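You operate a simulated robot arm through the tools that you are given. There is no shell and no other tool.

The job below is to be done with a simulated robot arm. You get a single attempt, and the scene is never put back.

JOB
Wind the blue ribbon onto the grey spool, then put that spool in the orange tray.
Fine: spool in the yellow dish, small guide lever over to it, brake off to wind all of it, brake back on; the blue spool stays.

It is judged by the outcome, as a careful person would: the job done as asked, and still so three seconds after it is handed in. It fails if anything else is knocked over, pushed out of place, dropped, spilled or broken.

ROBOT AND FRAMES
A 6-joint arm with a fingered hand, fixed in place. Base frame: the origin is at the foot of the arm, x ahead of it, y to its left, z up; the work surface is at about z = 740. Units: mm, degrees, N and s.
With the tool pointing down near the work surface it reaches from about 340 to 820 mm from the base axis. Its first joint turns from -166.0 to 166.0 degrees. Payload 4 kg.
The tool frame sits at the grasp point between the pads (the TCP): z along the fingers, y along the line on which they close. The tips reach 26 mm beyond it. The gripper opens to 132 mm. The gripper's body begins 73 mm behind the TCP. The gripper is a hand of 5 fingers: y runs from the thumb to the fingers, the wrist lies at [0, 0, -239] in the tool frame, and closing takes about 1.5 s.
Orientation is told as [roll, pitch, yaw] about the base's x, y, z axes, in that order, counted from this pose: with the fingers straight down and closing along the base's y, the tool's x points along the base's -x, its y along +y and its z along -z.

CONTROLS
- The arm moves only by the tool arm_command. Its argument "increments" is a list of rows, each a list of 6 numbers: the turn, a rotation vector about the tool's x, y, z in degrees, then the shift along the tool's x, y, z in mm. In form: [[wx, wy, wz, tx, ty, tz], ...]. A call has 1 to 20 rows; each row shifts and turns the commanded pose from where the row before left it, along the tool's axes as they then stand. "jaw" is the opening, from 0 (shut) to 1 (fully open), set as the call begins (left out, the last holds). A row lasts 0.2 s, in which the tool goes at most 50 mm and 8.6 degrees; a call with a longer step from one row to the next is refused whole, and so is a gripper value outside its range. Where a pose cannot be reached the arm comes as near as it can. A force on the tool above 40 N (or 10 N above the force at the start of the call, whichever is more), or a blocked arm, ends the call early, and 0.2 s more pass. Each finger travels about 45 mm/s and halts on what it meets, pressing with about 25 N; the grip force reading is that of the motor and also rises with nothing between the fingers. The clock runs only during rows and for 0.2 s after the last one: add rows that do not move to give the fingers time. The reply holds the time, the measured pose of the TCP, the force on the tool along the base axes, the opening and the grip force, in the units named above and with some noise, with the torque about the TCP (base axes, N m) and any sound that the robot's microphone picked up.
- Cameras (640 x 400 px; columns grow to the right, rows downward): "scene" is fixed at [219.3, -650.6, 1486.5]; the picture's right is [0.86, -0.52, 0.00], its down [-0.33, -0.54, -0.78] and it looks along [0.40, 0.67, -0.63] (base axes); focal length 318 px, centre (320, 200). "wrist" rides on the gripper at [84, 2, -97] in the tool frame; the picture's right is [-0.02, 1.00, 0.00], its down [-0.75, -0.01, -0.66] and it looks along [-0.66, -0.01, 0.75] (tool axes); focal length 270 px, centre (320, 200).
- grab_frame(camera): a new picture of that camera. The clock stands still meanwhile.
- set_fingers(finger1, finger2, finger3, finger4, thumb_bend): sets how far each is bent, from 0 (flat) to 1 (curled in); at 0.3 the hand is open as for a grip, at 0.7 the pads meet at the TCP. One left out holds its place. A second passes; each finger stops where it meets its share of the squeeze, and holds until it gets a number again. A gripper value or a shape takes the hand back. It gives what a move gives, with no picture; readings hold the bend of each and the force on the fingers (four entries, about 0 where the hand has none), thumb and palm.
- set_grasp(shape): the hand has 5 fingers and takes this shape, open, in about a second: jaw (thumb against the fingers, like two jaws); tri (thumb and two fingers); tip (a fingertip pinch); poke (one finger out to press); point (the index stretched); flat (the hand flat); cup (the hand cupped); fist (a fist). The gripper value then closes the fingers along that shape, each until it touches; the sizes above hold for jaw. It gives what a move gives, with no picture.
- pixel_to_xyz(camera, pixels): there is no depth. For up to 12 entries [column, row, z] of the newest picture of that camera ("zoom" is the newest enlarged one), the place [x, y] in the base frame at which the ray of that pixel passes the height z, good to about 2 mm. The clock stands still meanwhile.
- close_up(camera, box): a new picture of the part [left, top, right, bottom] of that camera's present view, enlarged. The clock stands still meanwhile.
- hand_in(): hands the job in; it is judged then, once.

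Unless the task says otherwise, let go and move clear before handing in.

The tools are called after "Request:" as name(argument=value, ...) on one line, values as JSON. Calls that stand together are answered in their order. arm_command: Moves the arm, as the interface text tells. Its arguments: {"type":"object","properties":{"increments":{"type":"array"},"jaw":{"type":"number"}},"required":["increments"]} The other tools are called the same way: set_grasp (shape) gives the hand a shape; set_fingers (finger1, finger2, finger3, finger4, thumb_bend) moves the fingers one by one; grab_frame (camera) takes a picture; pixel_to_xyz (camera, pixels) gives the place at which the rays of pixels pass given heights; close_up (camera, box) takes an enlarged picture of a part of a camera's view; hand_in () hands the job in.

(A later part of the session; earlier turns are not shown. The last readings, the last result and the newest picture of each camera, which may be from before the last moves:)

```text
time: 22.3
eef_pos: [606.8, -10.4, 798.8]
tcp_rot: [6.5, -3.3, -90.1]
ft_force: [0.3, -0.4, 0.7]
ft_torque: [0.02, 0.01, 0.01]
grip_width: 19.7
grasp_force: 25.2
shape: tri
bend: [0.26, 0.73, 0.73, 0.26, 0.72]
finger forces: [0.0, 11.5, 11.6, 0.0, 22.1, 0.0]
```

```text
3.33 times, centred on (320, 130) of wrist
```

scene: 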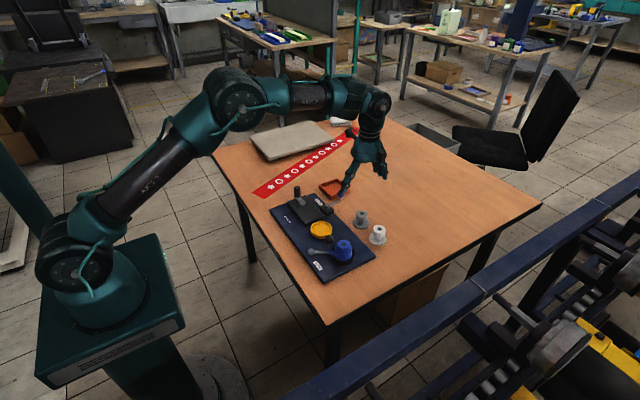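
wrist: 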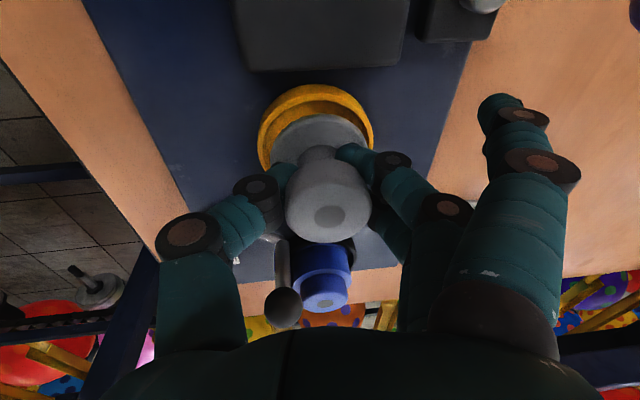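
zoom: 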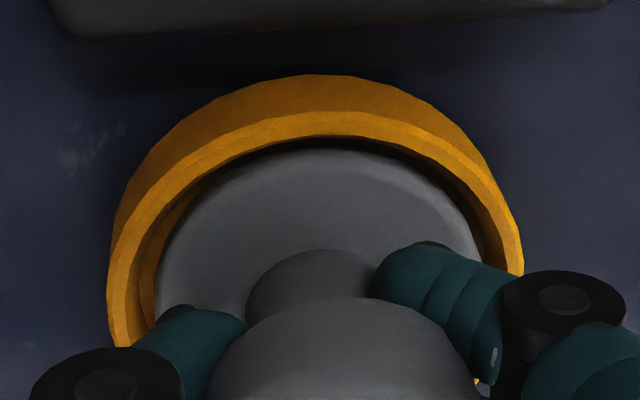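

The flange is now inside the rim with an even gap and no contact force. I'll lower a few more mm to the dish floor.

Request:
arm_command(increments=[[0, 0, 0, 0.0556, -0.113, 0.992], [0, 0, 0, 0.0556, -0.113, 0.992], [0, 0, 0, 0.0556, -0.113, 0.992], [0, 0, 0, 0, 0, 0]])

Request:
close_up(camera="scene", box=[290, 195, 350, 250])

```text
time: 23.3
eef_pos: [606.9, -12.8, 797.0]
tcp_rot: [6.4, -3.2, -90.0]
ft_force: [0.9, -0.3, -0.6]
ft_torque: [-0.01, -0.03, -0.01]
grip_width: 19.6
grasp_force: 25.2
shape: tri
bend: [0.26, 0.73, 0.73, 0.26, 0.72]
finger forces: [0.1, 11.5, 11.7, 0.0, 22.2, 0.0]
```

```text
7.27 times, centred on (320, 222) of scene
```

zoom: 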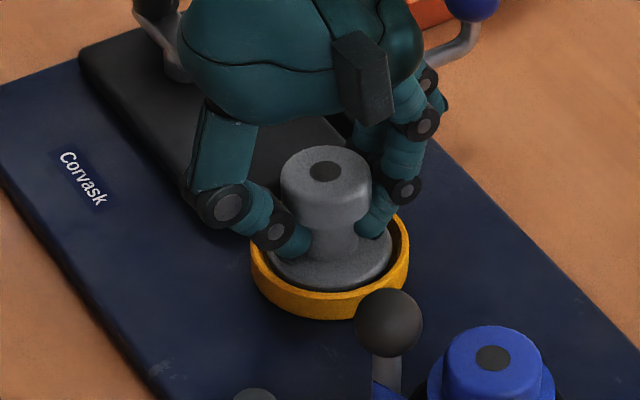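

No contact yet at z≈797; I'll continue 3 mm more.

Request:
arm_command(increments=[[0, 0, 0, 0.0556, -0.113, 0.992], [0, 0, 0, 0.0556, -0.113, 0.992], [0, 0, 0, 0, 0, 0]])

```text
time: 24.1
eef_pos: [606.6, -11.6, 794.8]
tcp_rot: [6.5, -3.2, -90.1]
ft_force: [1.7, -4.2, 5.2]
ft_torque: [0.02, 0.01, 0.01]
grip_width: 19.9
grasp_force: 24.9
shape: tri
bend: [0.26, 0.73, 0.73, 0.26, 0.72]
finger forces: [0.0, 11.6, 13.2, 0.1, 22.4, 0.0]
```

Contact with about 5 N upward at z≈795, which matches the dish floor. I'll open the fingers to release.

Request:
arm_command(increments=[[0, 0, 0, 0, 0, 0], [0, 0, 0, 0, 0, 0], [0, 0, 0, 0, 0, 0], [0, 0, 0, 0, 0, 0], [0, 0, 0, 0, 0, 0], [0, 0, 0, 0, 0, 0]], jaw=0.5)

Request:
close_up(camera="scene", box=[290, 195, 350, 250])

Request:
grab_frame(camera="wrist")

```text
time: 25.5
eef_pos: [605.9, -10.9, 794.7]
tcp_rot: [6.5, -3.2, -90.1]
ft_force: [13.2, -3.3, 4.5]
ft_torque: [-0.07, -0.21, 0.06]
grip_width: 52.9
grasp_force: 0.0
shape: tri
bend: [0.0, 0.73, 0.73, 0.0, 0.75]
finger forces: [0.1, 0.0, 0.1, 0.0, 11.9, 0.0]
```

```text
7.27 times, centred on (320, 222) of scene
```

zoom: 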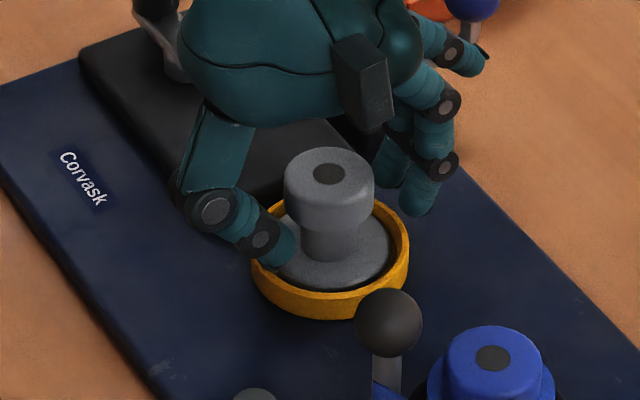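

```text
taken
```

wrist: 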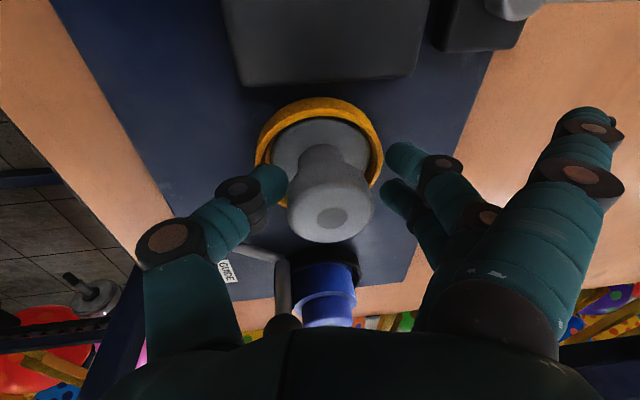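

The thumb is pressing outward on the inside of the dish rim (11.9 N). I'll ease the opening slightly, shift +5 mm in x to relieve it, then lift straight up.

Request:
arm_command(increments=[[0, 0, 0, 0, 2.5, 0.28], [0, 0, 0, 0, 2.5, 0.28], [0, 0, 0, 0, 0, 0], [0, 0, 0, 0, 0, 0]], jaw=0.4)

Request:
close_up(camera="scene", box=[290, 195, 350, 250])

Request:
grab_frame(camera="wrist")

```text
time: 26.5
eef_pos: [611.6, -12.7, 794.0]
tcp_rot: [6.5, -3.3, -90.0]
ft_force: [2.4, -0.8, 13.0]
ft_torque: [0.03, 0.34, -0.06]
grip_width: 48.7
grasp_force: 0.0
shape: tri
bend: [0.0, 0.73, 0.73, 0.0, 0.72]
finger forces: [0.0, 0.0, 0.0, 0.0, 11.4, 0.0]
```

```text
7.27 times, centred on (320, 222) of scene
```

zoom: 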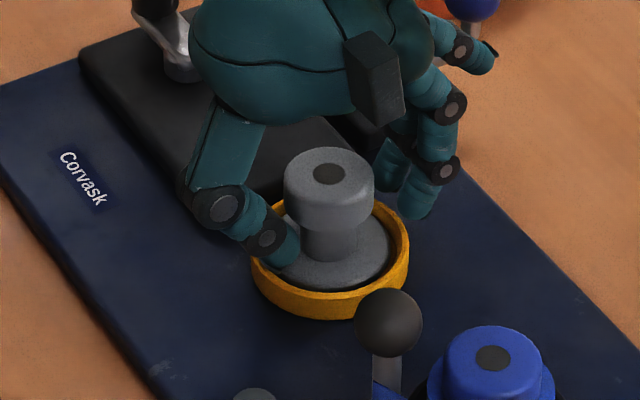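

```text
taken
```

wrist: 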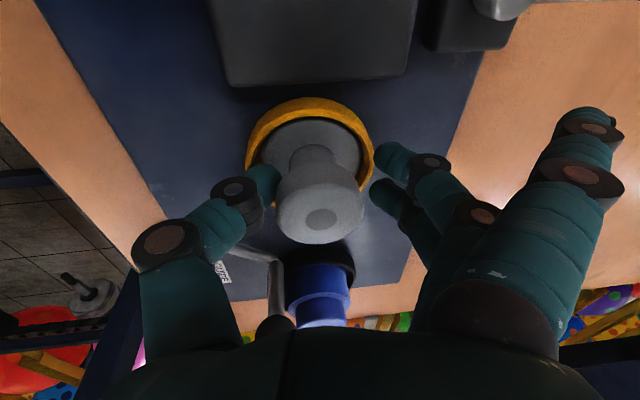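

The thumb tip is now resting on the flange (13 N up on the tool). I'll raise only 3 mm first and see whether the thumb frees itself outward.

Request:
arm_command(increments=[[0, 0, 0, -0.0834, 0.17, -1.488], [0, 0, 0, -0.0834, 0.17, -1.488], [0, 0, 0, 0, 0, 0], [0, 0, 0, 0, 0, 0]])

Request:
close_up(camera="scene", box=[290, 195, 350, 250])

Request:
close_up(camera="wrist", box=[200, 80, 400, 250])

```text
time: 27.5
eef_pos: [611.0, -11.9, 797.5]
tcp_rot: [6.5, -3.3, -90.2]
ft_force: [2.7, -0.5, 0.4]
ft_torque: [0.0, -0.11, -0.01]
grip_width: 48.9
grasp_force: 0.1
shape: tri
bend: [0.0, 0.73, 0.73, 0.0, 0.72]
finger forces: [0.0, 0.1, 0.1, 0.0, 3.1, 0.0]
```

```text
7.27 times, centred on (320, 222) of scene
```

zoom: 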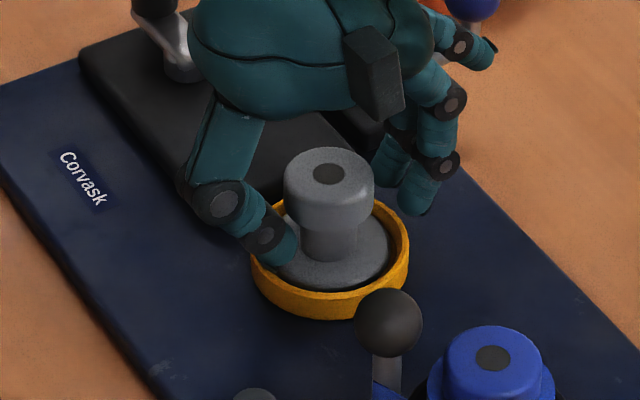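

```text
2.35 times, centred on (300, 165) of wrist
```

zoom: 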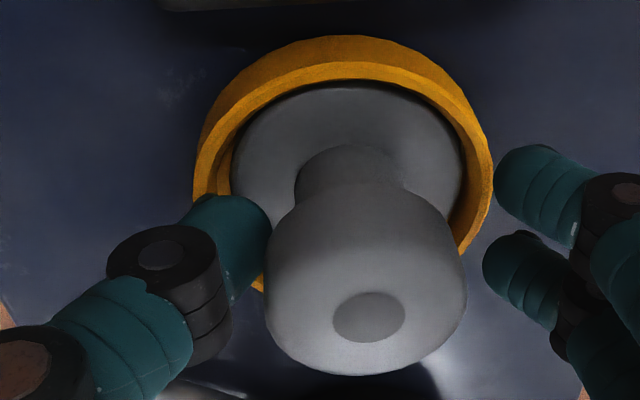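

The forces have dropped and the thumb sits in the narrow gap between knob and rim. I'll lift straight up in small steps and check that the spool stays.

Request:
arm_command(increments=[[0, 0, 0, -0.111, 0.226, -1.984], [0, 0, 0, -0.111, 0.226, -1.984], [0, 0, 0, -0.111, 0.226, -1.984], [0, 0, 0, 0, 0, 0]])

Request:
close_up(camera="scene", box=[290, 195, 350, 250])

```text
time: 28.5
eef_pos: [611.1, -12.0, 802.1]
tcp_rot: [6.5, -3.2, -90.1]
ft_force: [0.5, -0.3, 0.3]
ft_torque: [-0.03, -0.02, 0.03]
grip_width: 52.4
grasp_force: 0.0
shape: tri
bend: [0.0, 0.73, 0.73, 0.0, 0.7]
finger forces: [0.0, 0.0, 0.0, 0.0, 0.0, 0.0]
```

```text
7.27 times, centred on (320, 222) of scene
```

zoom: 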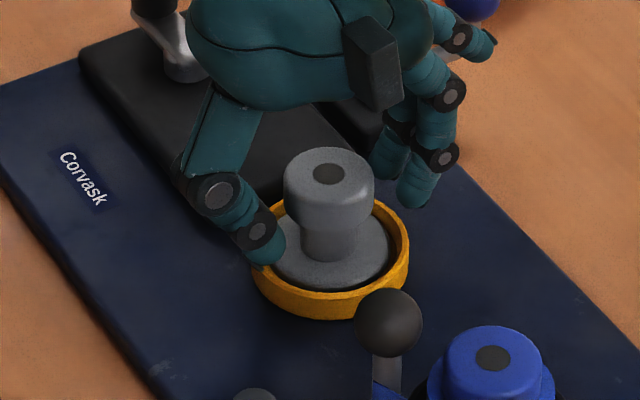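

The hand is free with zero force and the spool sits flat in the dish. I'll lift clear now.

Request:
arm_command(increments=[[0, 0, 0, -0.556, 1.132, -9.92], [0, 0, 0, -0.556, 1.132, -9.92], [0, 0, 0, -0.834, 1.7, -14.88], [0, 0, 0, -0.834, 1.7, -14.88], [0, 0, 0, -1.112, 2.26, -19.84], [0, 0, 0, -1.112, 2.26, -19.84], [0, 0, 0, 0, 0, 0]])

Request:
close_up(camera="scene", box=[280, 170, 380, 270])

Request:
grab_frame(camera="wrist")

```text
time: 30.1
eef_pos: [611.6, -14.4, 894.1]
tcp_rot: [6.5, -3.2, -90.1]
ft_force: [0.8, -0.5, 0.4]
ft_torque: [0.0, -0.01, 0.01]
grip_width: 52.7
grasp_force: 0.1
shape: tri
bend: [0.0, 0.73, 0.73, 0.0, 0.7]
finger forces: [0.1, 0.0, 0.0, 0.0, 0.0, 0.0]
```

```text
4.00 times, centred on (330, 220) of scene
```

zoom: 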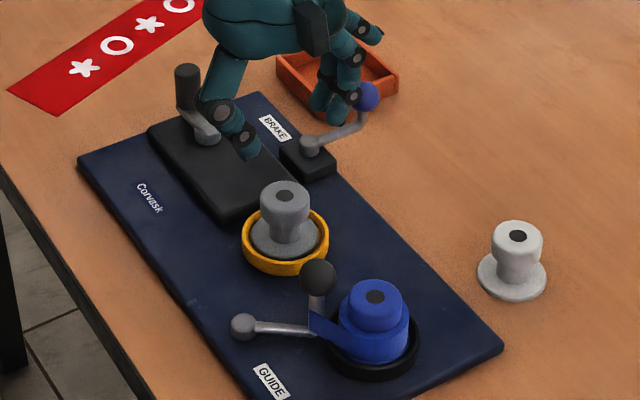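

```text
taken
```

wrist: 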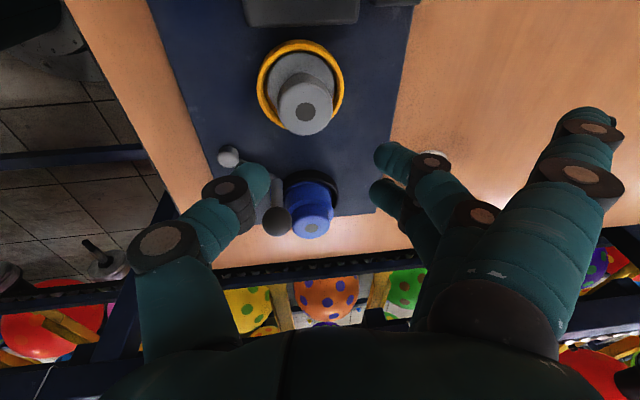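

The grey spool sits flat in the yellow dish. Next comes the guide lever: I'll level the hand and try the "poke" shape up here to see where the extended finger is.

Request:
arm_command(increments=[[3.25, 1.6, 0, 0, 0, -10], [3.25, 1.6, 0, 0, 0, -10], [0, 0, 0, 0, 0, 0]])

Request:
set_grasp(shape="poke")

Request:
grab_frame(camera="wrist")

Request:
close_up(camera="scene", box=[270, 120, 390, 240])

```text
time: 30.9
eef_pos: [607.8, -12.5, 914.5]
tcp_rot: [-0.1, 0.0, -90.0]
ft_force: [-0.3, 0.3, 0.3]
ft_torque: [-0.02, 0.01, 0.02]
grip_width: 52.6
grasp_force: 0.1
shape: tri
bend: [0.0, 0.73, 0.73, 0.0, 0.7]
finger forces: [0.0, 0.1, 0.0, 0.0, 0.0, 0.1]
```

```text
time: 31.8
eef_pos: [608.5, -13.4, 915.1]
tcp_rot: [-0.1, -0.1, -89.9]
ft_force: [0.0, -0.7, 0.4]
ft_torque: [0.01, 0.01, 0.0]
grip_width: 0.0
grasp_force: 0.1
shape: poke
bend: [1.0, 1.0, 1.0, 1.0, 0.47]
finger forces: [0.1, 0.0, 0.0, 0.0, 0.1, 0.0]
```

```text
taken
```

wrist: 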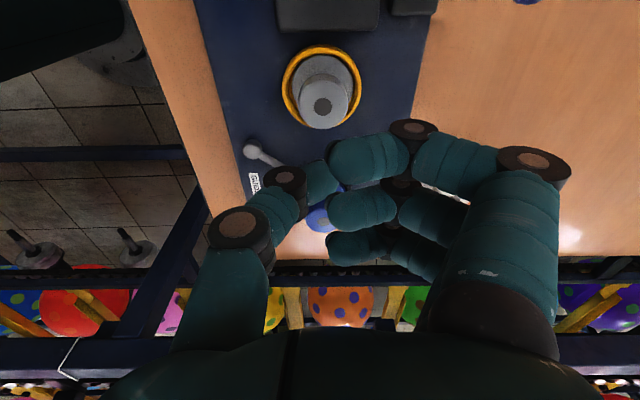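

```text
3.33 times, centred on (330, 180) of scene
```

zoom: 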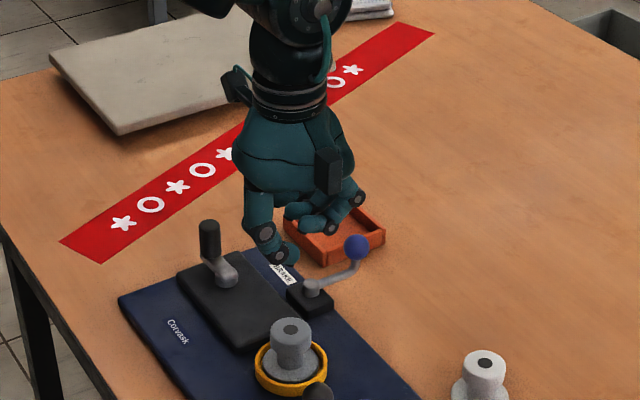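

In "poke" all four fingers curl and the thumb tip points downward near the image centre. I'll check "point" too before choosing.

Request:
set_grasp(shape="point")

Request:
grab_frame(camera="wrist")

Request:
close_up(camera="scene", box=[270, 120, 390, 240])

```text
time: 32.7
eef_pos: [609.0, -13.2, 915.2]
tcp_rot: [0.0, 0.1, -89.9]
ft_force: [-0.1, 0.2, 0.1]
ft_torque: [0.0, -0.04, -0.02]
grip_width: 125.9
grasp_force: 0.1
shape: point
bend: [0.28, 1.0, 1.0, 1.0, 0.55]
finger forces: [0.1, 0.0, 0.1, 0.0, 0.1, 0.1]
```

```text
taken
```

wrist: 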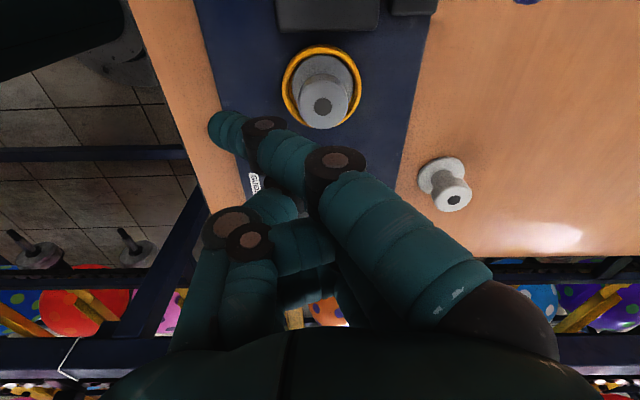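

```text
3.33 times, centred on (330, 180) of scene
```

zoom: 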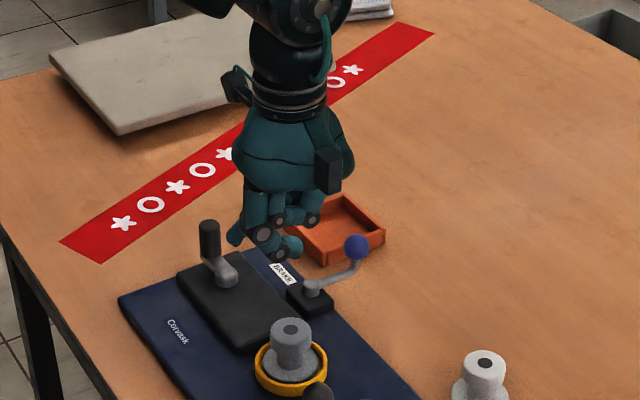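

"Point" swings the index oddly, so neither suits. I'll use "tri" at yaw 0 instead as a loose cage around the black ball, with the thumb on the -y side pushing it along its arc and the tips kept above the spool tops (z>806).

Request:
set_grasp(shape="tri")

Request:
arm_command(increments=[[0, 0, -8.182, 0, 0, 0], [0, 0, -8.182, 0, 0, 0], [0, 0, -8.182, 0, 0, 0], [0, 0, -8.182, 0, 0, 0], [0, 0, -8.182, 0, 0, 0], [0, 0, -8.182, 0, 0, 0], [0, 0, -8.182, 0, 0, 0], [0, 0, -8.182, 0, 0, 0], [0, 0, -8.182, 0, 0, 0], [0, 0, -8.182, 0, 0, 0], [0, 0, -8.18, 0, 0, 0], [0, 0, 0, 5, -16, 0], [0, 0, 0, 5, -16, 0], [0, 0, 0, 5, -16, 0], [0, 0, 0, 5, -16, 0], [0, 0, 0, 5, -16, 0], [0, 0, 0, 4, -15, 0], [0, 0, 0, 0, 0, 0]], jaw=0.55)

Request:
grab_frame(camera="wrist")

Request:
close_up(camera="scene", box=[260, 140, 400, 280])

```text
time: 33.6
eef_pos: [608.5, -12.1, 914.7]
tcp_rot: [0.1, 0.1, -89.9]
ft_force: [0.5, -0.1, -0.9]
ft_torque: [-0.01, -0.03, 0.02]
grip_width: 131.8
grasp_force: 0.0
shape: tri
bend: [0.0, 0.3, 0.3, 0.0, 0.3]
finger forces: [0.0, 0.0, 0.1, 0.1, 0.0, 0.0]
```

```text
time: 37.4
eef_pos: [581.4, -108.6, 914.8]
tcp_rot: [0.0, -0.1, 0.0]
ft_force: [-0.8, 0.2, 0.0]
ft_torque: [-0.03, -0.01, -0.03]
grip_width: 73.4
grasp_force: 0.0
shape: tri
bend: [0.0, 0.72, 0.72, 0.0, 0.7]
finger forces: [0.0, 0.0, 0.0, 0.0, 0.0, 0.0]
```

```text
taken
```

wrist: 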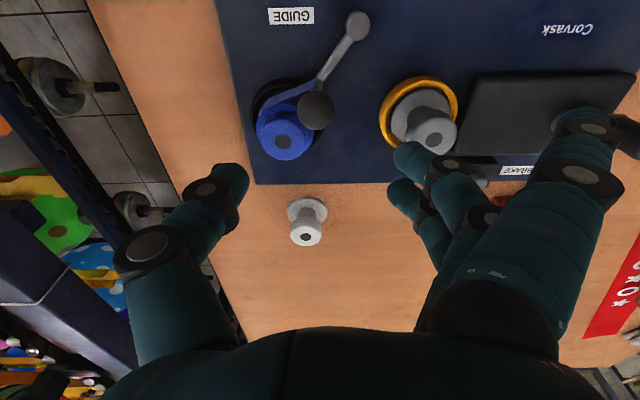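

```text
2.86 times, centred on (330, 210) of scene
```

zoom: 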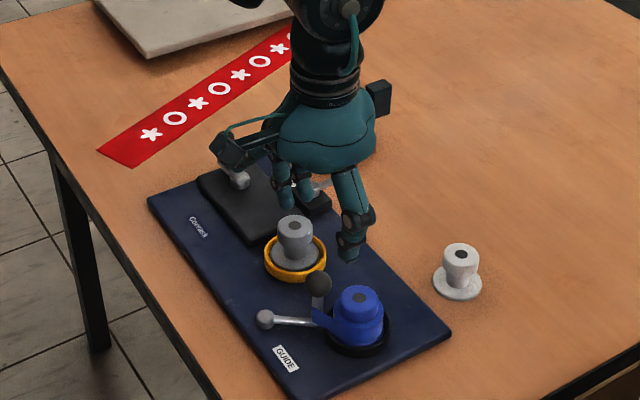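

The hand is above the ball, seen at wrist px (315,110) with the pivot at (357,25). I'll verify their coordinates from this view.

Request:
pixel_to_xyz(camera="wrist", pixels=[[315, 110, 816], [297, 110, 816], [334, 110, 816], [357, 25, 762], [321, 80, 775], [420, 130, 803], [418, 112, 768], [283, 142, 803], [320, 200, 915], [292, 95, 765]])

Request:
close_up(camera="wrist", box=[240, 0, 400, 170])

```text
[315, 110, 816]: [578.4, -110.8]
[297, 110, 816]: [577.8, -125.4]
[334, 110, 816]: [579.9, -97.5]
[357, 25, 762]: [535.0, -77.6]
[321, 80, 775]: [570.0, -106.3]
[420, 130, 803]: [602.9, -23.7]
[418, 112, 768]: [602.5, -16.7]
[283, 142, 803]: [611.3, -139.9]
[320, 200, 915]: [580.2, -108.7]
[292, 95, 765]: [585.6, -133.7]
```

```text
2.35 times, centred on (320, 85) of wrist
```

zoom: 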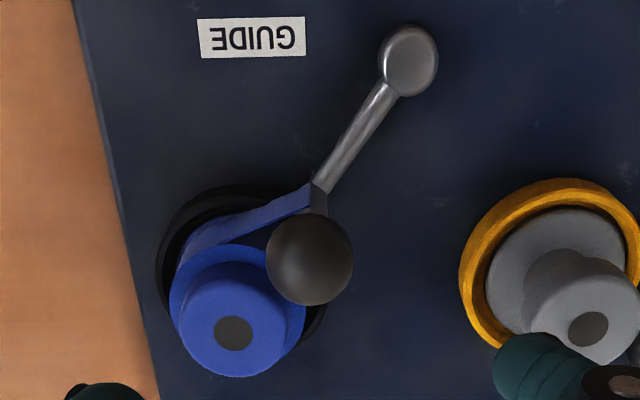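

Ball ≈(578.5,-110.8), pivot ≈(535,-77.6), radius ≈54.7 mm. I'll descend around the ball to TCP z≈836 with the hand open.

Request:
arm_command(increments=[[0, 0, 0, 1, -1, 15], [0, 0, 0, 1, -1, 15], [0, 0, 0, 0, 0, 15], [0, 0, 0, 0, 0, 12], [0, 0, 0, 0, 0, 12], [0, 0, 0, 0, 0, 10], [0, 0, 0, 0, 0, 0]])

Request:
grab_frame(camera="wrist")

Request:
close_up(camera="scene", box=[290, 190, 380, 280])

```text
time: 39.0
eef_pos: [580.9, -108.5, 832.7]
tcp_rot: [0.0, 0.1, -0.1]
ft_force: [-0.2, -0.1, 0.5]
ft_torque: [-0.02, -0.01, 0.01]
grip_width: 73.1
grasp_force: 0.0
shape: tri
bend: [0.0, 0.72, 0.72, 0.0, 0.7]
finger forces: [0.0, 0.0, 0.1, 0.0, 0.0, 0.0]
```

```text
taken
```

wrist: 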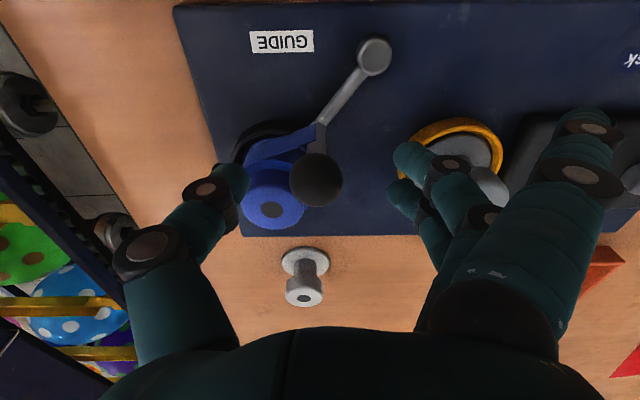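

```text
4.44 times, centred on (335, 235) of scene
```

zoom: 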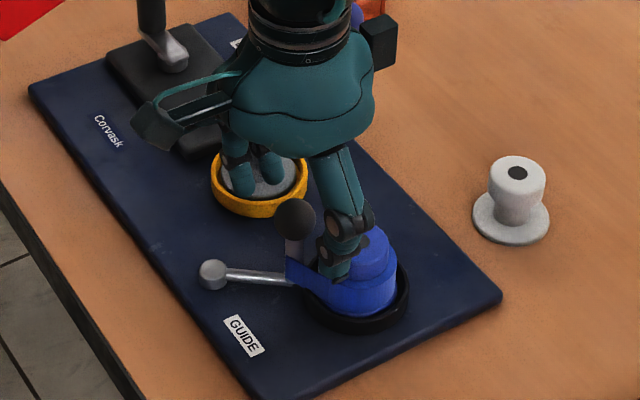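

The ball (wrist px 315,180) sits between the thumb (248) and the fingers (400). I'll close to about 40 mm as a loose cage, raise 3 mm, and start pushing the lever along its arc, stopping part-way to check.

Request:
arm_command(increments=[[0, 0, 0, 0, 0, -3], [0, 0, 0, 0, 0, 0], [0, 0, 0, 0, 0, 0], [0, 0, 0, 2.4, 4.2, 0], [0, 0, 0, -4.3, 6.7, 0], [0, 0, 0, -3.3, 6.9, 0], [0, 0, 0, -2.2, 7.3, 0], [0, 0, 0, 0, 0, 0]], jaw=0.3)

Request:
grab_frame(camera="wrist")

Request:
close_up(camera="scene", box=[290, 190, 380, 280])

```text
time: 40.8
eef_pos: [586.5, -84.5, 835.8]
tcp_rot: [0.0, 0.0, 0.1]
ft_force: [-0.7, -0.4, -0.5]
ft_torque: [-0.01, 0.05, 0.02]
grip_width: 40.3
grasp_force: 0.0
shape: tri
bend: [0.0, 0.73, 0.73, 0.0, 0.7]
finger forces: [0.0, 0.1, 0.0, 0.0, 0.0, 0.0]
```

```text
taken
```

wrist: 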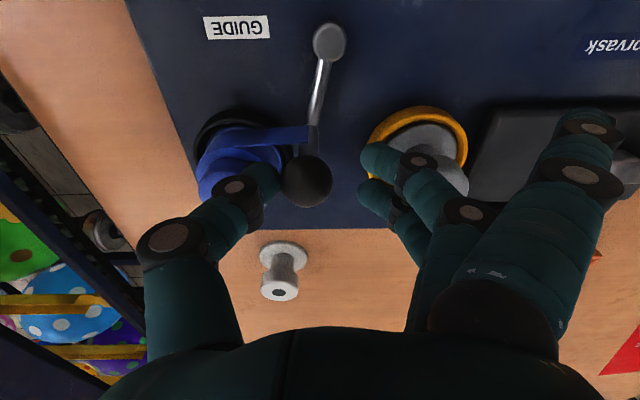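

```text
4.44 times, centred on (335, 235) of scene
```

zoom: 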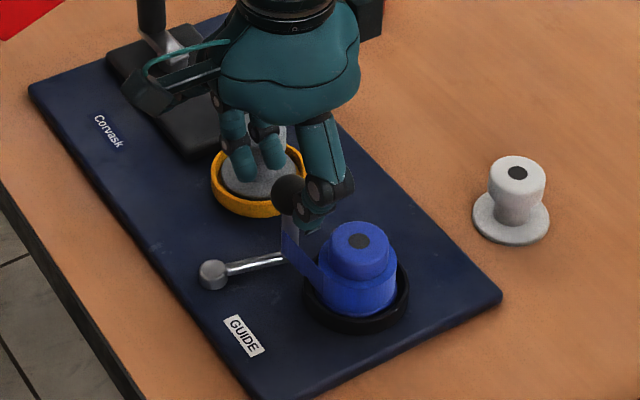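

The lever and ribbon are following the thumb smoothly with negligible force. I'll continue along the arc.

Request:
arm_command(increments=[[0, 0, 0, -1.2, 7.5, 0], [0, 0, 0, -0.1, 7.7, 0], [0, 0, 0, 0.9, 7.5, 0], [0, 0, 0, 2.0, 7.4, 0], [0, 0, 0, 3.0, 7.0, 0], [0, 0, 0, 2.8, 5.0, 0], [0, 0, 0, 0, 0, 0]])

Request:
grab_frame(camera="wrist")

Request:
close_up(camera="scene", box=[290, 190, 380, 280])

```text
time: 42.4
eef_pos: [578.2, -40.3, 836.9]
tcp_rot: [0.0, 0.0, 0.2]
ft_force: [0.7, 0.5, -0.3]
ft_torque: [-0.01, -0.02, -0.02]
grip_width: 40.2
grasp_force: 0.0
shape: tri
bend: [0.0, 0.73, 0.73, 0.0, 0.7]
finger forces: [0.0, 0.1, 0.1, 0.1, 0.0, 0.1]
```

```text
taken
```

wrist: 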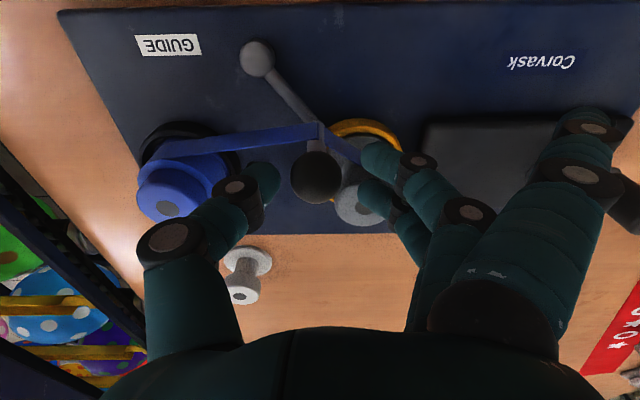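

```text
4.44 times, centred on (335, 235) of scene
```

zoom: 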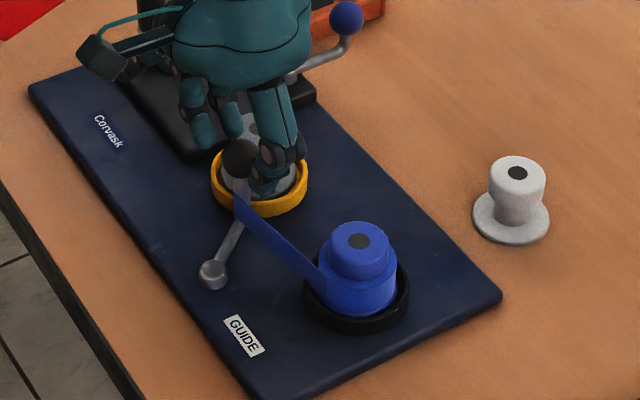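

The lever is now over by the grey spool and a blue strip already runs from the lever tip to it (wrist px ~345,150). I'll look closely and compute the ball's position.

Request:
close_up(camera="wrist", box=[220, 30, 420, 240])

Request:
pixel_to_xyz(camera="wrist", pixels=[[316, 177, 816], [257, 57, 762], [320, 200, 836]])

```text
1.90 times, centred on (320, 135) of wrist
```

zoom: 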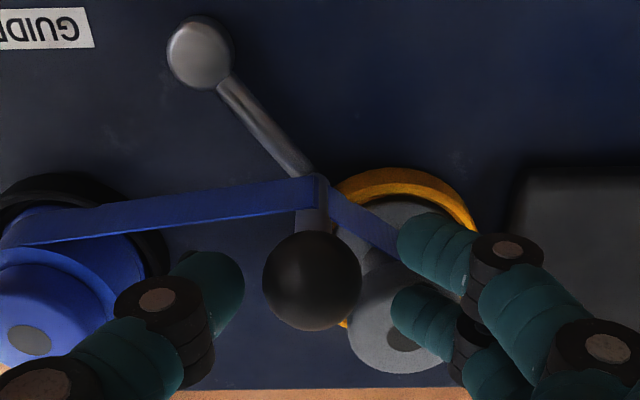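

```text
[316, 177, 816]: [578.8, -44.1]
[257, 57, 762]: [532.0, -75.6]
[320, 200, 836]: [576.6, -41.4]
```

The ball is at (578.8,-44.1), i.e. +37° and symmetric to its start, and the ribbon now reaches the grey spool. I'll raise the hand straight up clear of the ball.

Request:
arm_command(increments=[[0, 0, 0, 0, 0, -5], [0, 0, 0, 0, 0, -10], [0, 0, 0, 0, 0, -15], [0, 0, 0, 0, 0, -20], [0, 0, 0, 0, 0, -25], [0, 0, 0, 0, 0, 0]])

Request:
grab_frame(camera="wrist")

Request:
close_up(camera="scene", box=[280, 170, 380, 270])

```text
time: 43.8
eef_pos: [579.0, -43.3, 913.1]
tcp_rot: [0.1, -0.1, 0.0]
ft_force: [-0.7, 0.0, 0.1]
ft_torque: [0.03, 0.01, 0.0]
grip_width: 39.8
grasp_force: 0.1
shape: tri
bend: [0.0, 0.73, 0.73, 0.0, 0.7]
finger forces: [0.0, 0.0, 0.0, 0.0, 0.1, 0.0]
```

```text
taken
```

wrist: 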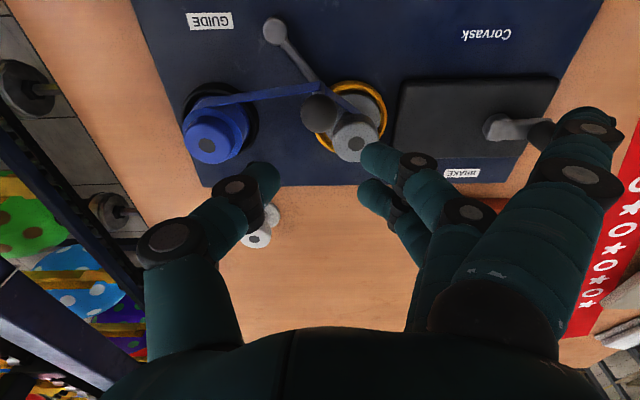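

```text
4.00 times, centred on (330, 220) of scene
```

zoom: 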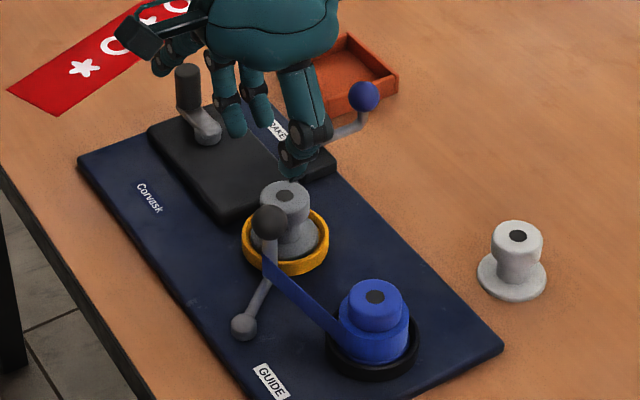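

The guide is over with the ribbon threaded. Now the brake: I'll move above its blue knob (≈740,65) and inspect the lever and its surroundings up close.

Request:
arm_command(increments=[[0, 0, 0, -25, 17, 0], [0, 0, 0, -30, 20, 0], [0, 0, 0, -30, 20, 0], [0, 0, 0, -25, 17, 0], [0, 0, 0, -20, 14, 0], [0, 0, 0, -20, 14, 0], [0, 0, 0, 0, 0, 0]], jaw=0.55)

Request:
grab_frame(camera="wrist")

Request:
close_up(camera="scene", box=[290, 150, 390, 250])

```text
time: 45.4
eef_pos: [729.6, 61.1, 910.2]
tcp_rot: [-0.1, 0.1, 0.1]
ft_force: [-0.1, 0.1, 0.5]
ft_torque: [0.02, -0.03, -0.01]
grip_width: 71.7
grasp_force: 0.1
shape: tri
bend: [0.0, 0.72, 0.72, 0.0, 0.7]
finger forces: [0.1, 0.0, 0.0, 0.1, 0.0, 0.1]
```

```text
taken
```

wrist: 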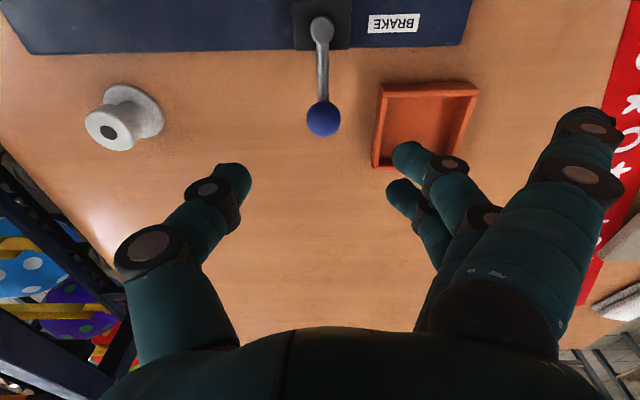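

```text
4.00 times, centred on (340, 200) of scene
```

zoom: 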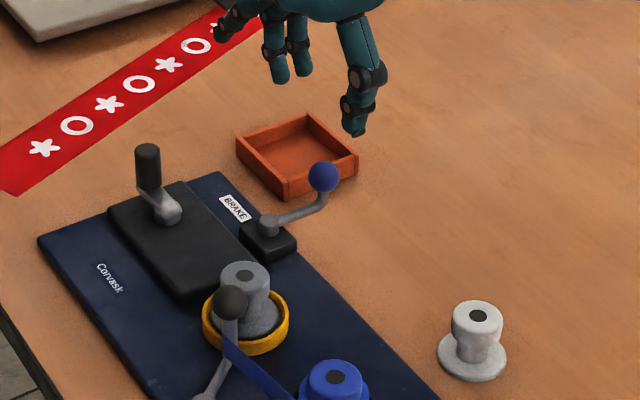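

Request:
close_up(camera="wrist", box=[260, 0, 490, 175])

Request:
pixel_to_xyz(camera="wrist", pixels=[[323, 119, 803], [306, 119, 803], [341, 119, 803], [322, 30, 780], [320, 38, 770], [372, 167, 760], [383, 85, 760], [479, 89, 760], [400, 170, 760], [320, 200, 910], [295, 48, 765], [350, 48, 765]])

```text
2.29 times, centred on (375, 88) of wrist
```

zoom: 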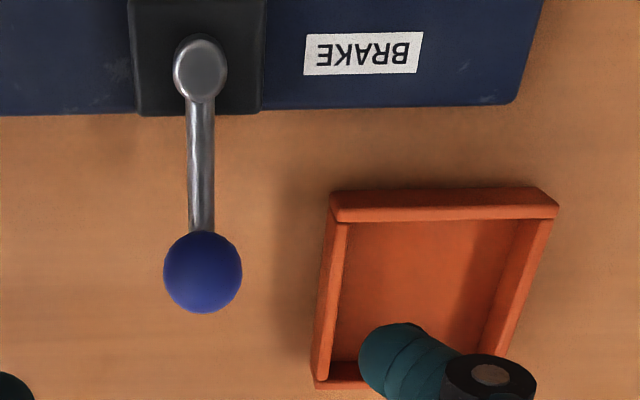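

```text
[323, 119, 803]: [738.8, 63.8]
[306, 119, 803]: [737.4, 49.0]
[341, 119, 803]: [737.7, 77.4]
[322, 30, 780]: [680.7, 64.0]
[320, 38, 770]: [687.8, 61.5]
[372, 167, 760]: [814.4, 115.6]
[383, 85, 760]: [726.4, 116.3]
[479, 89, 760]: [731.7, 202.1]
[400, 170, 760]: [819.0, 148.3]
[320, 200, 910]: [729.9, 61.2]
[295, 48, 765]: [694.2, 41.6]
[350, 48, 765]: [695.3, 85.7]
```

The brake knob is at (738.5,63.5) with its hub at (681,64), so the lever points straight along +x, and the tray lies at x 726–816, y 116–202. I'll lower a loose cage around the blue knob.

Request:
arm_command(increments=[[0, 0, 0, -4.3, 1.2, 15], [0, 0, 0, -4.3, 1.2, 15], [0, 0, 0, 0, 0, 15], [0, 0, 0, 0, 0, 15], [0, 0, 0, 0, 0, 15], [0, 0, 0, 0, 0, 14], [0, 0, 0, 0, 0, 0]])

Request:
grab_frame(camera="wrist")

Request:
close_up(camera="scene", box=[290, 150, 390, 250])

```text
time: 47.0
eef_pos: [738.5, 61.5, 822.9]
tcp_rot: [0.0, 0.1, 0.0]
ft_force: [0.4, 0.3, -0.5]
ft_torque: [-0.03, 0.0, 0.0]
grip_width: 71.9
grasp_force: 0.1
shape: tri
bend: [0.0, 0.72, 0.72, 0.0, 0.7]
finger forces: [0.1, 0.1, 0.1, 0.0, 0.0, 0.0]
```

```text
taken
```

wrist: 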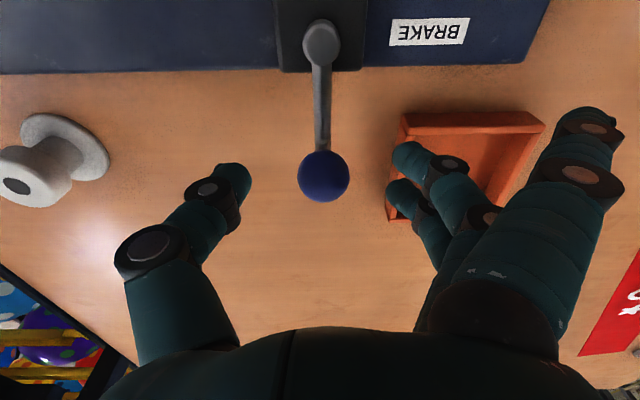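

```text
4.00 times, centred on (340, 200) of scene
```

zoom: 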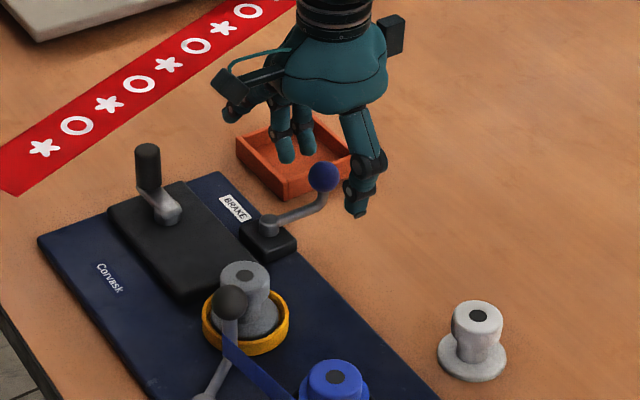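

The knob (wrist px 324,176) is centred in the cage. I'll close to 40 mm and nudge gently toward -y first to learn which way the lever swings.

Request:
arm_command(increments=[[0, 0, 0, 0, 0, 0], [0, 0, 0, 0, 0, 0], [0, 0, 0, 0, 0, 0], [0, 0, 0, 0, -3, 0], [0, 0, 0, 0, -3, 0], [0, 0, 0, 0, -3, 0], [0, 0, 0, 0, -3, 0], [0, 0, 0, 0, 0, 0]], jaw=0.3)

Request:
grab_frame(camera="wrist")

```text
time: 48.8
eef_pos: [738.0, 49.6, 822.9]
tcp_rot: [0.0, 0.1, 0.0]
ft_force: [0.6, 0.3, 0.8]
ft_torque: [0.02, -0.01, 0.02]
grip_width: 40.5
grasp_force: 0.1
shape: tri
bend: [0.0, 0.73, 0.73, 0.0, 0.7]
finger forces: [0.0, 0.4, 0.8, 0.0, 0.0, 0.0]
```

```text
taken
```

wrist: 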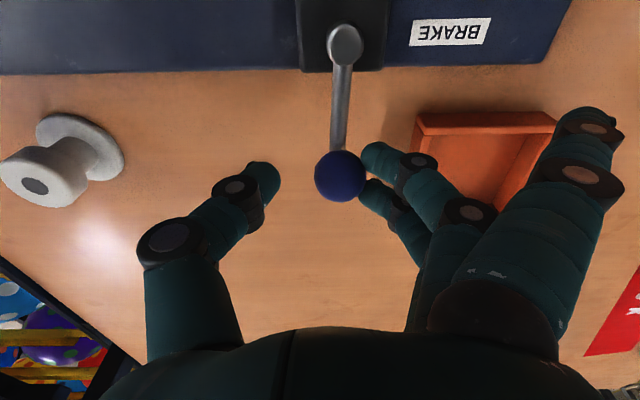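

The fingers touch lightly (0.4–0.8 N) and the lever has started to turn toward -y. I'll continue along its arc.

Request:
arm_command(increments=[[0, 0, 0, 0, -4, 0], [0, 0, 0, 0.7, -4, 0], [0, 0, 0, 1, -4, 0], [0, 0, 0, 0, 0, 0]])

Request:
grab_frame(camera="wrist")

Request:
close_up(camera="scene", box=[290, 150, 390, 250])

```text
time: 49.8
eef_pos: [734.9, 39.0, 823.0]
tcp_rot: [0.0, 0.1, 0.3]
ft_force: [1.0, -0.1, -0.7]
ft_torque: [-0.01, 0.01, 0.0]
grip_width: 40.4
grasp_force: 0.0
shape: tri
bend: [0.0, 0.73, 0.73, 0.0, 0.7]
finger forces: [0.1, 0.1, 0.2, 0.0, 0.0, 0.0]
```

```text
taken
```

wrist: 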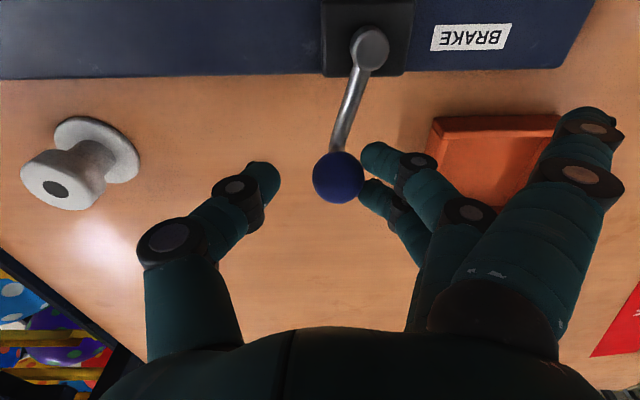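

```text
4.00 times, centred on (340, 200) of scene
```

zoom: 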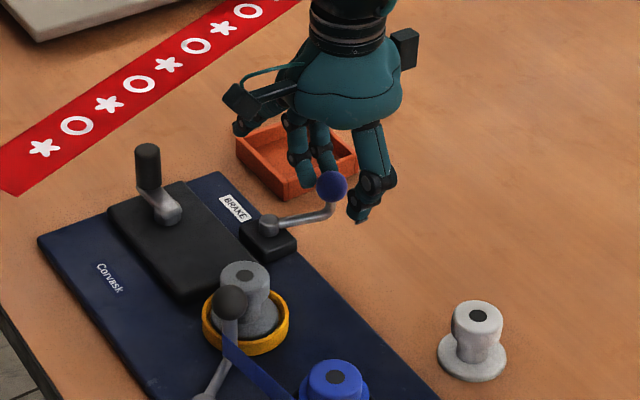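

The lever swings freely toward -y (≈-20° now). I'll keep following the arc, watching for a stop or a click.

Request:
arm_command(increments=[[0, 0, 0, 1.5, -4.2, 0], [0, 0, 0, 1.6, -4.3, 0], [0, 0, 0, 2.1, -3.4, 0], [0, 0, 0, 2.2, -3.4, 0], [0, 0, 0, 2.5, -3.0, 0], [0, 0, 0, 2.6, -3.1, 0], [0, 0, 0, 0, 0, 0]])

Request:
grab_frame(camera="wrist")

Request:
close_up(camera="scene", box=[290, 150, 390, 250])

```text
time: 51.4
eef_pos: [723.2, 17.8, 824.4]
tcp_rot: [0.0, -0.1, 0.2]
ft_force: [-0.3, 0.6, 0.7]
ft_torque: [0.0, 0.01, -0.04]
grip_width: 40.0
grasp_force: 0.1
shape: tri
bend: [0.0, 0.73, 0.73, 0.0, 0.7]
finger forces: [0.0, 0.0, 0.1, 0.0, 0.0, 0.0]
```

```text
taken
```

wrist: 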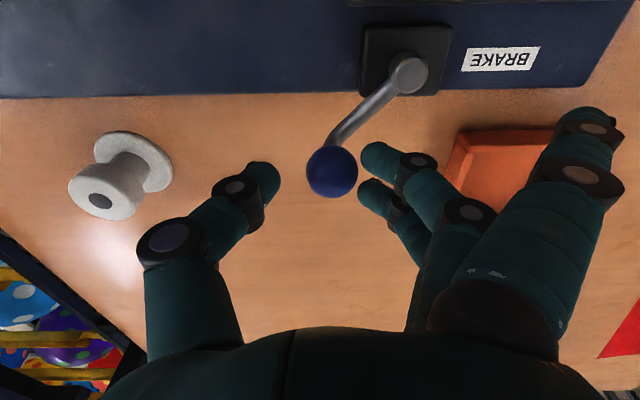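

```text
4.00 times, centred on (340, 200) of scene
```

zoom: 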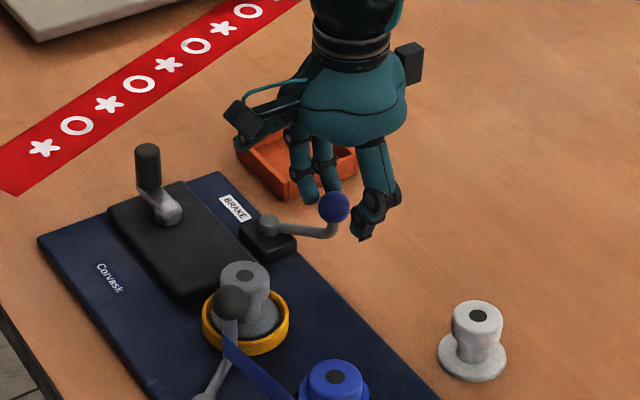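

Request:
pixel_to_xyz(camera="wrist", pixels=[[332, 172, 803], [408, 72, 780], [320, 200, 824]])

Request:
arm_command(increments=[[0, 0, 0, 2.7, -2.8, 0], [0, 0, 0, 2.8, -2.7, 0], [0, 0, 0, 2.9, -2.4, 0], [0, 0, 0, 0, 0, 0]])

Request:
grab_frame(camera="wrist")

```text
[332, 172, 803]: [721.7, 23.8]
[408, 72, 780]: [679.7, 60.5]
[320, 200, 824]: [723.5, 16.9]
```

```text
time: 52.4
eef_pos: [715.4, 9.5, 823.7]
tcp_rot: [0.0, -0.1, 0.0]
ft_force: [4.7, 3.1, 1.0]
ft_torque: [0.08, -0.08, -0.12]
grip_width: 42.2
grasp_force: 0.0
shape: tri
bend: [0.0, 0.73, 0.73, 0.0, 0.7]
finger forces: [0.1, 0.1, 4.6, 0.0, 0.1, 0.0]
```

```text
taken
```

wrist: 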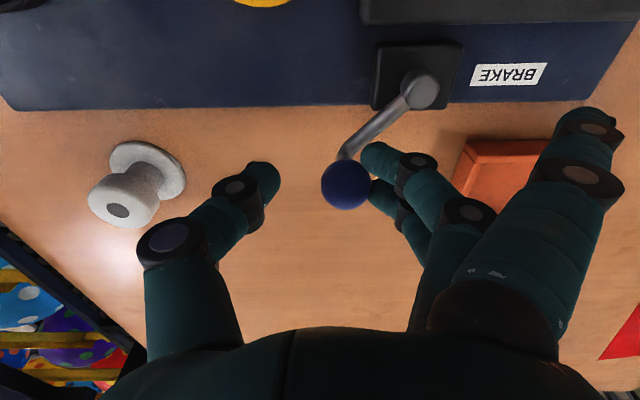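

The force rose (finger 3 at 4.6 N) and the ball stopped at about -45°, so that is the far stop, i.e. brake off. I'll back off slightly, and raise clear.

Request:
arm_command(increments=[[0, 0, 0, -3, 4, 0], [0, 0, 0, -3, 4, 0], [0, 0, 0, 0, 0, 0], [0, 0, 0, 0, 0, -15], [0, 0, 0, 0, 0, -25], [0, 0, 0, 0, 0, -25], [0, 0, 0, 0, 0, -25], [0, 0, 0, 0, 0, 0]], jaw=0.4)

Request:
grab_frame(camera="wrist")

Request:
close_up(camera="scene", box=[270, 170, 370, 270])

```text
time: 54.2
eef_pos: [721.6, 16.9, 914.4]
tcp_rot: [0.1, 0.1, 0.0]
ft_force: [0.2, 0.3, -0.7]
ft_torque: [0.01, -0.01, -0.02]
grip_width: 52.0
grasp_force: 0.1
shape: tri
bend: [0.0, 0.73, 0.73, 0.0, 0.7]
finger forces: [0.0, 0.0, 0.0, 0.1, 0.1, 0.0]
```

```text
taken
```

wrist: 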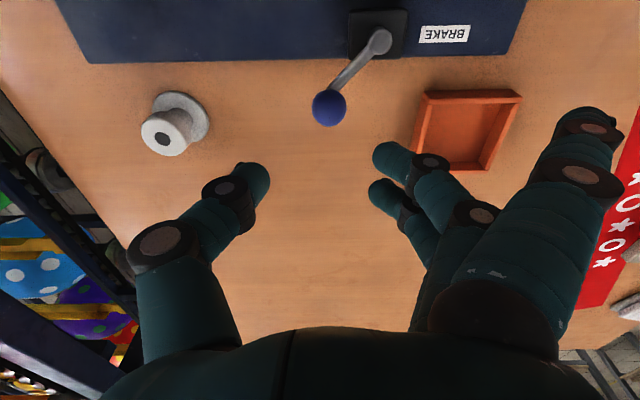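

```text
4.00 times, centred on (320, 220) of scene
```

zoom: 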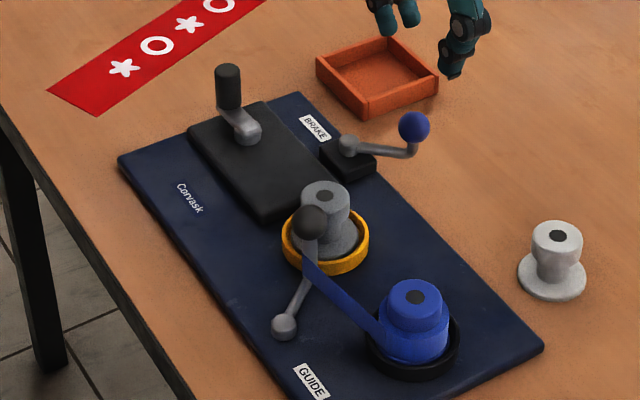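

The brake lever rests at ≈-45° (brake off). Next I'll go above the crank at ≈(614,150) and look at it closely for any direction arrow.

Request:
arm_command(increments=[[0, 0, 0, 20, 25, 0], [0, 0, 0, 25, 30, 0], [0, 0, 0, 25, 30, 0], [0, 0, 0, 20, 25, 0], [0, 0, 0, 17, 23, 0], [0, 0, 0, 0, 0, 0]])

Request:
grab_frame(camera="wrist")

Request:
close_up(camera="scene", box=[260, 160, 360, 260])

```text
time: 55.6
eef_pos: [615.3, 149.7, 911.9]
tcp_rot: [0.1, 0.0, 0.0]
ft_force: [0.0, 0.3, 0.0]
ft_torque: [0.03, -0.04, -0.02]
grip_width: 52.2
grasp_force: 0.0
shape: tri
bend: [0.0, 0.73, 0.73, 0.0, 0.7]
finger forces: [0.0, 0.0, 0.0, 0.0, 0.1, 0.1]
```

```text
taken
```

wrist: 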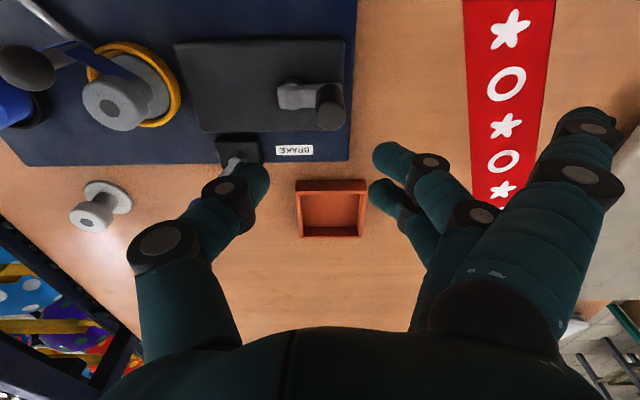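

```text
4.00 times, centred on (310, 210) of scene
```

zoom: 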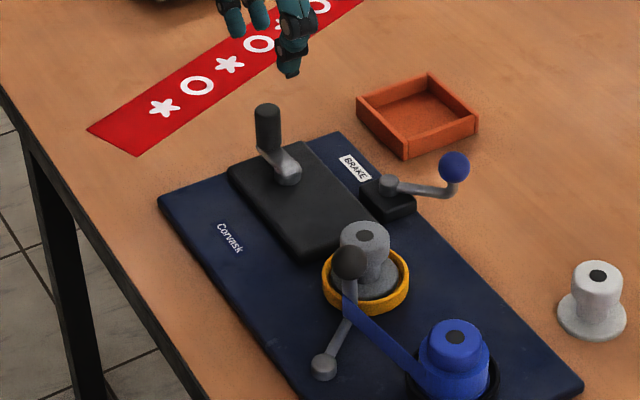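

Request:
close_up(camera="wrist", box=[170, 30, 370, 170])

Request:
pixel_to_xyz(camera="wrist", pixels=[[330, 117, 825], [316, 117, 825], [344, 117, 825], [330, 130, 825], [287, 95, 780], [287, 95, 790], [328, 90, 790], [320, 200, 912], [174, 45, 768], [201, 132, 768], [345, 41, 768], [355, 131, 768]])

```text
2.86 times, centred on (270, 100) of wrist
```

zoom: 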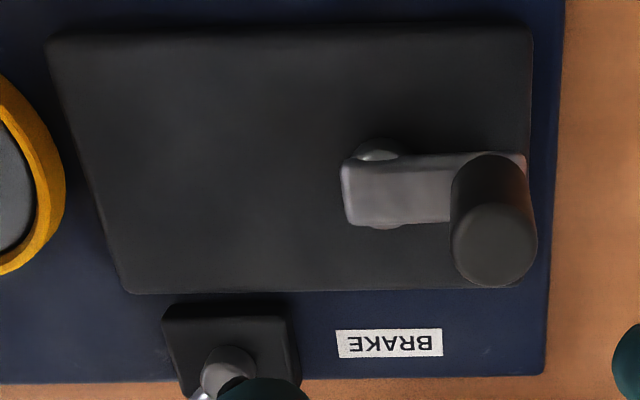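

```text
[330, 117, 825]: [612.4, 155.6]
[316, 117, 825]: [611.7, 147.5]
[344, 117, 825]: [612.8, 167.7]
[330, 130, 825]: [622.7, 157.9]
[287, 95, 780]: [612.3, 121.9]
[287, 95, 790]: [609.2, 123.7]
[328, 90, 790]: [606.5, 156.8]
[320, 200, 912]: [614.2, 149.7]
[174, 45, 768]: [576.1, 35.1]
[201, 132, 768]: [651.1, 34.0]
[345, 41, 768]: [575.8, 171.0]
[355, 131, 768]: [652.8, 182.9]
```

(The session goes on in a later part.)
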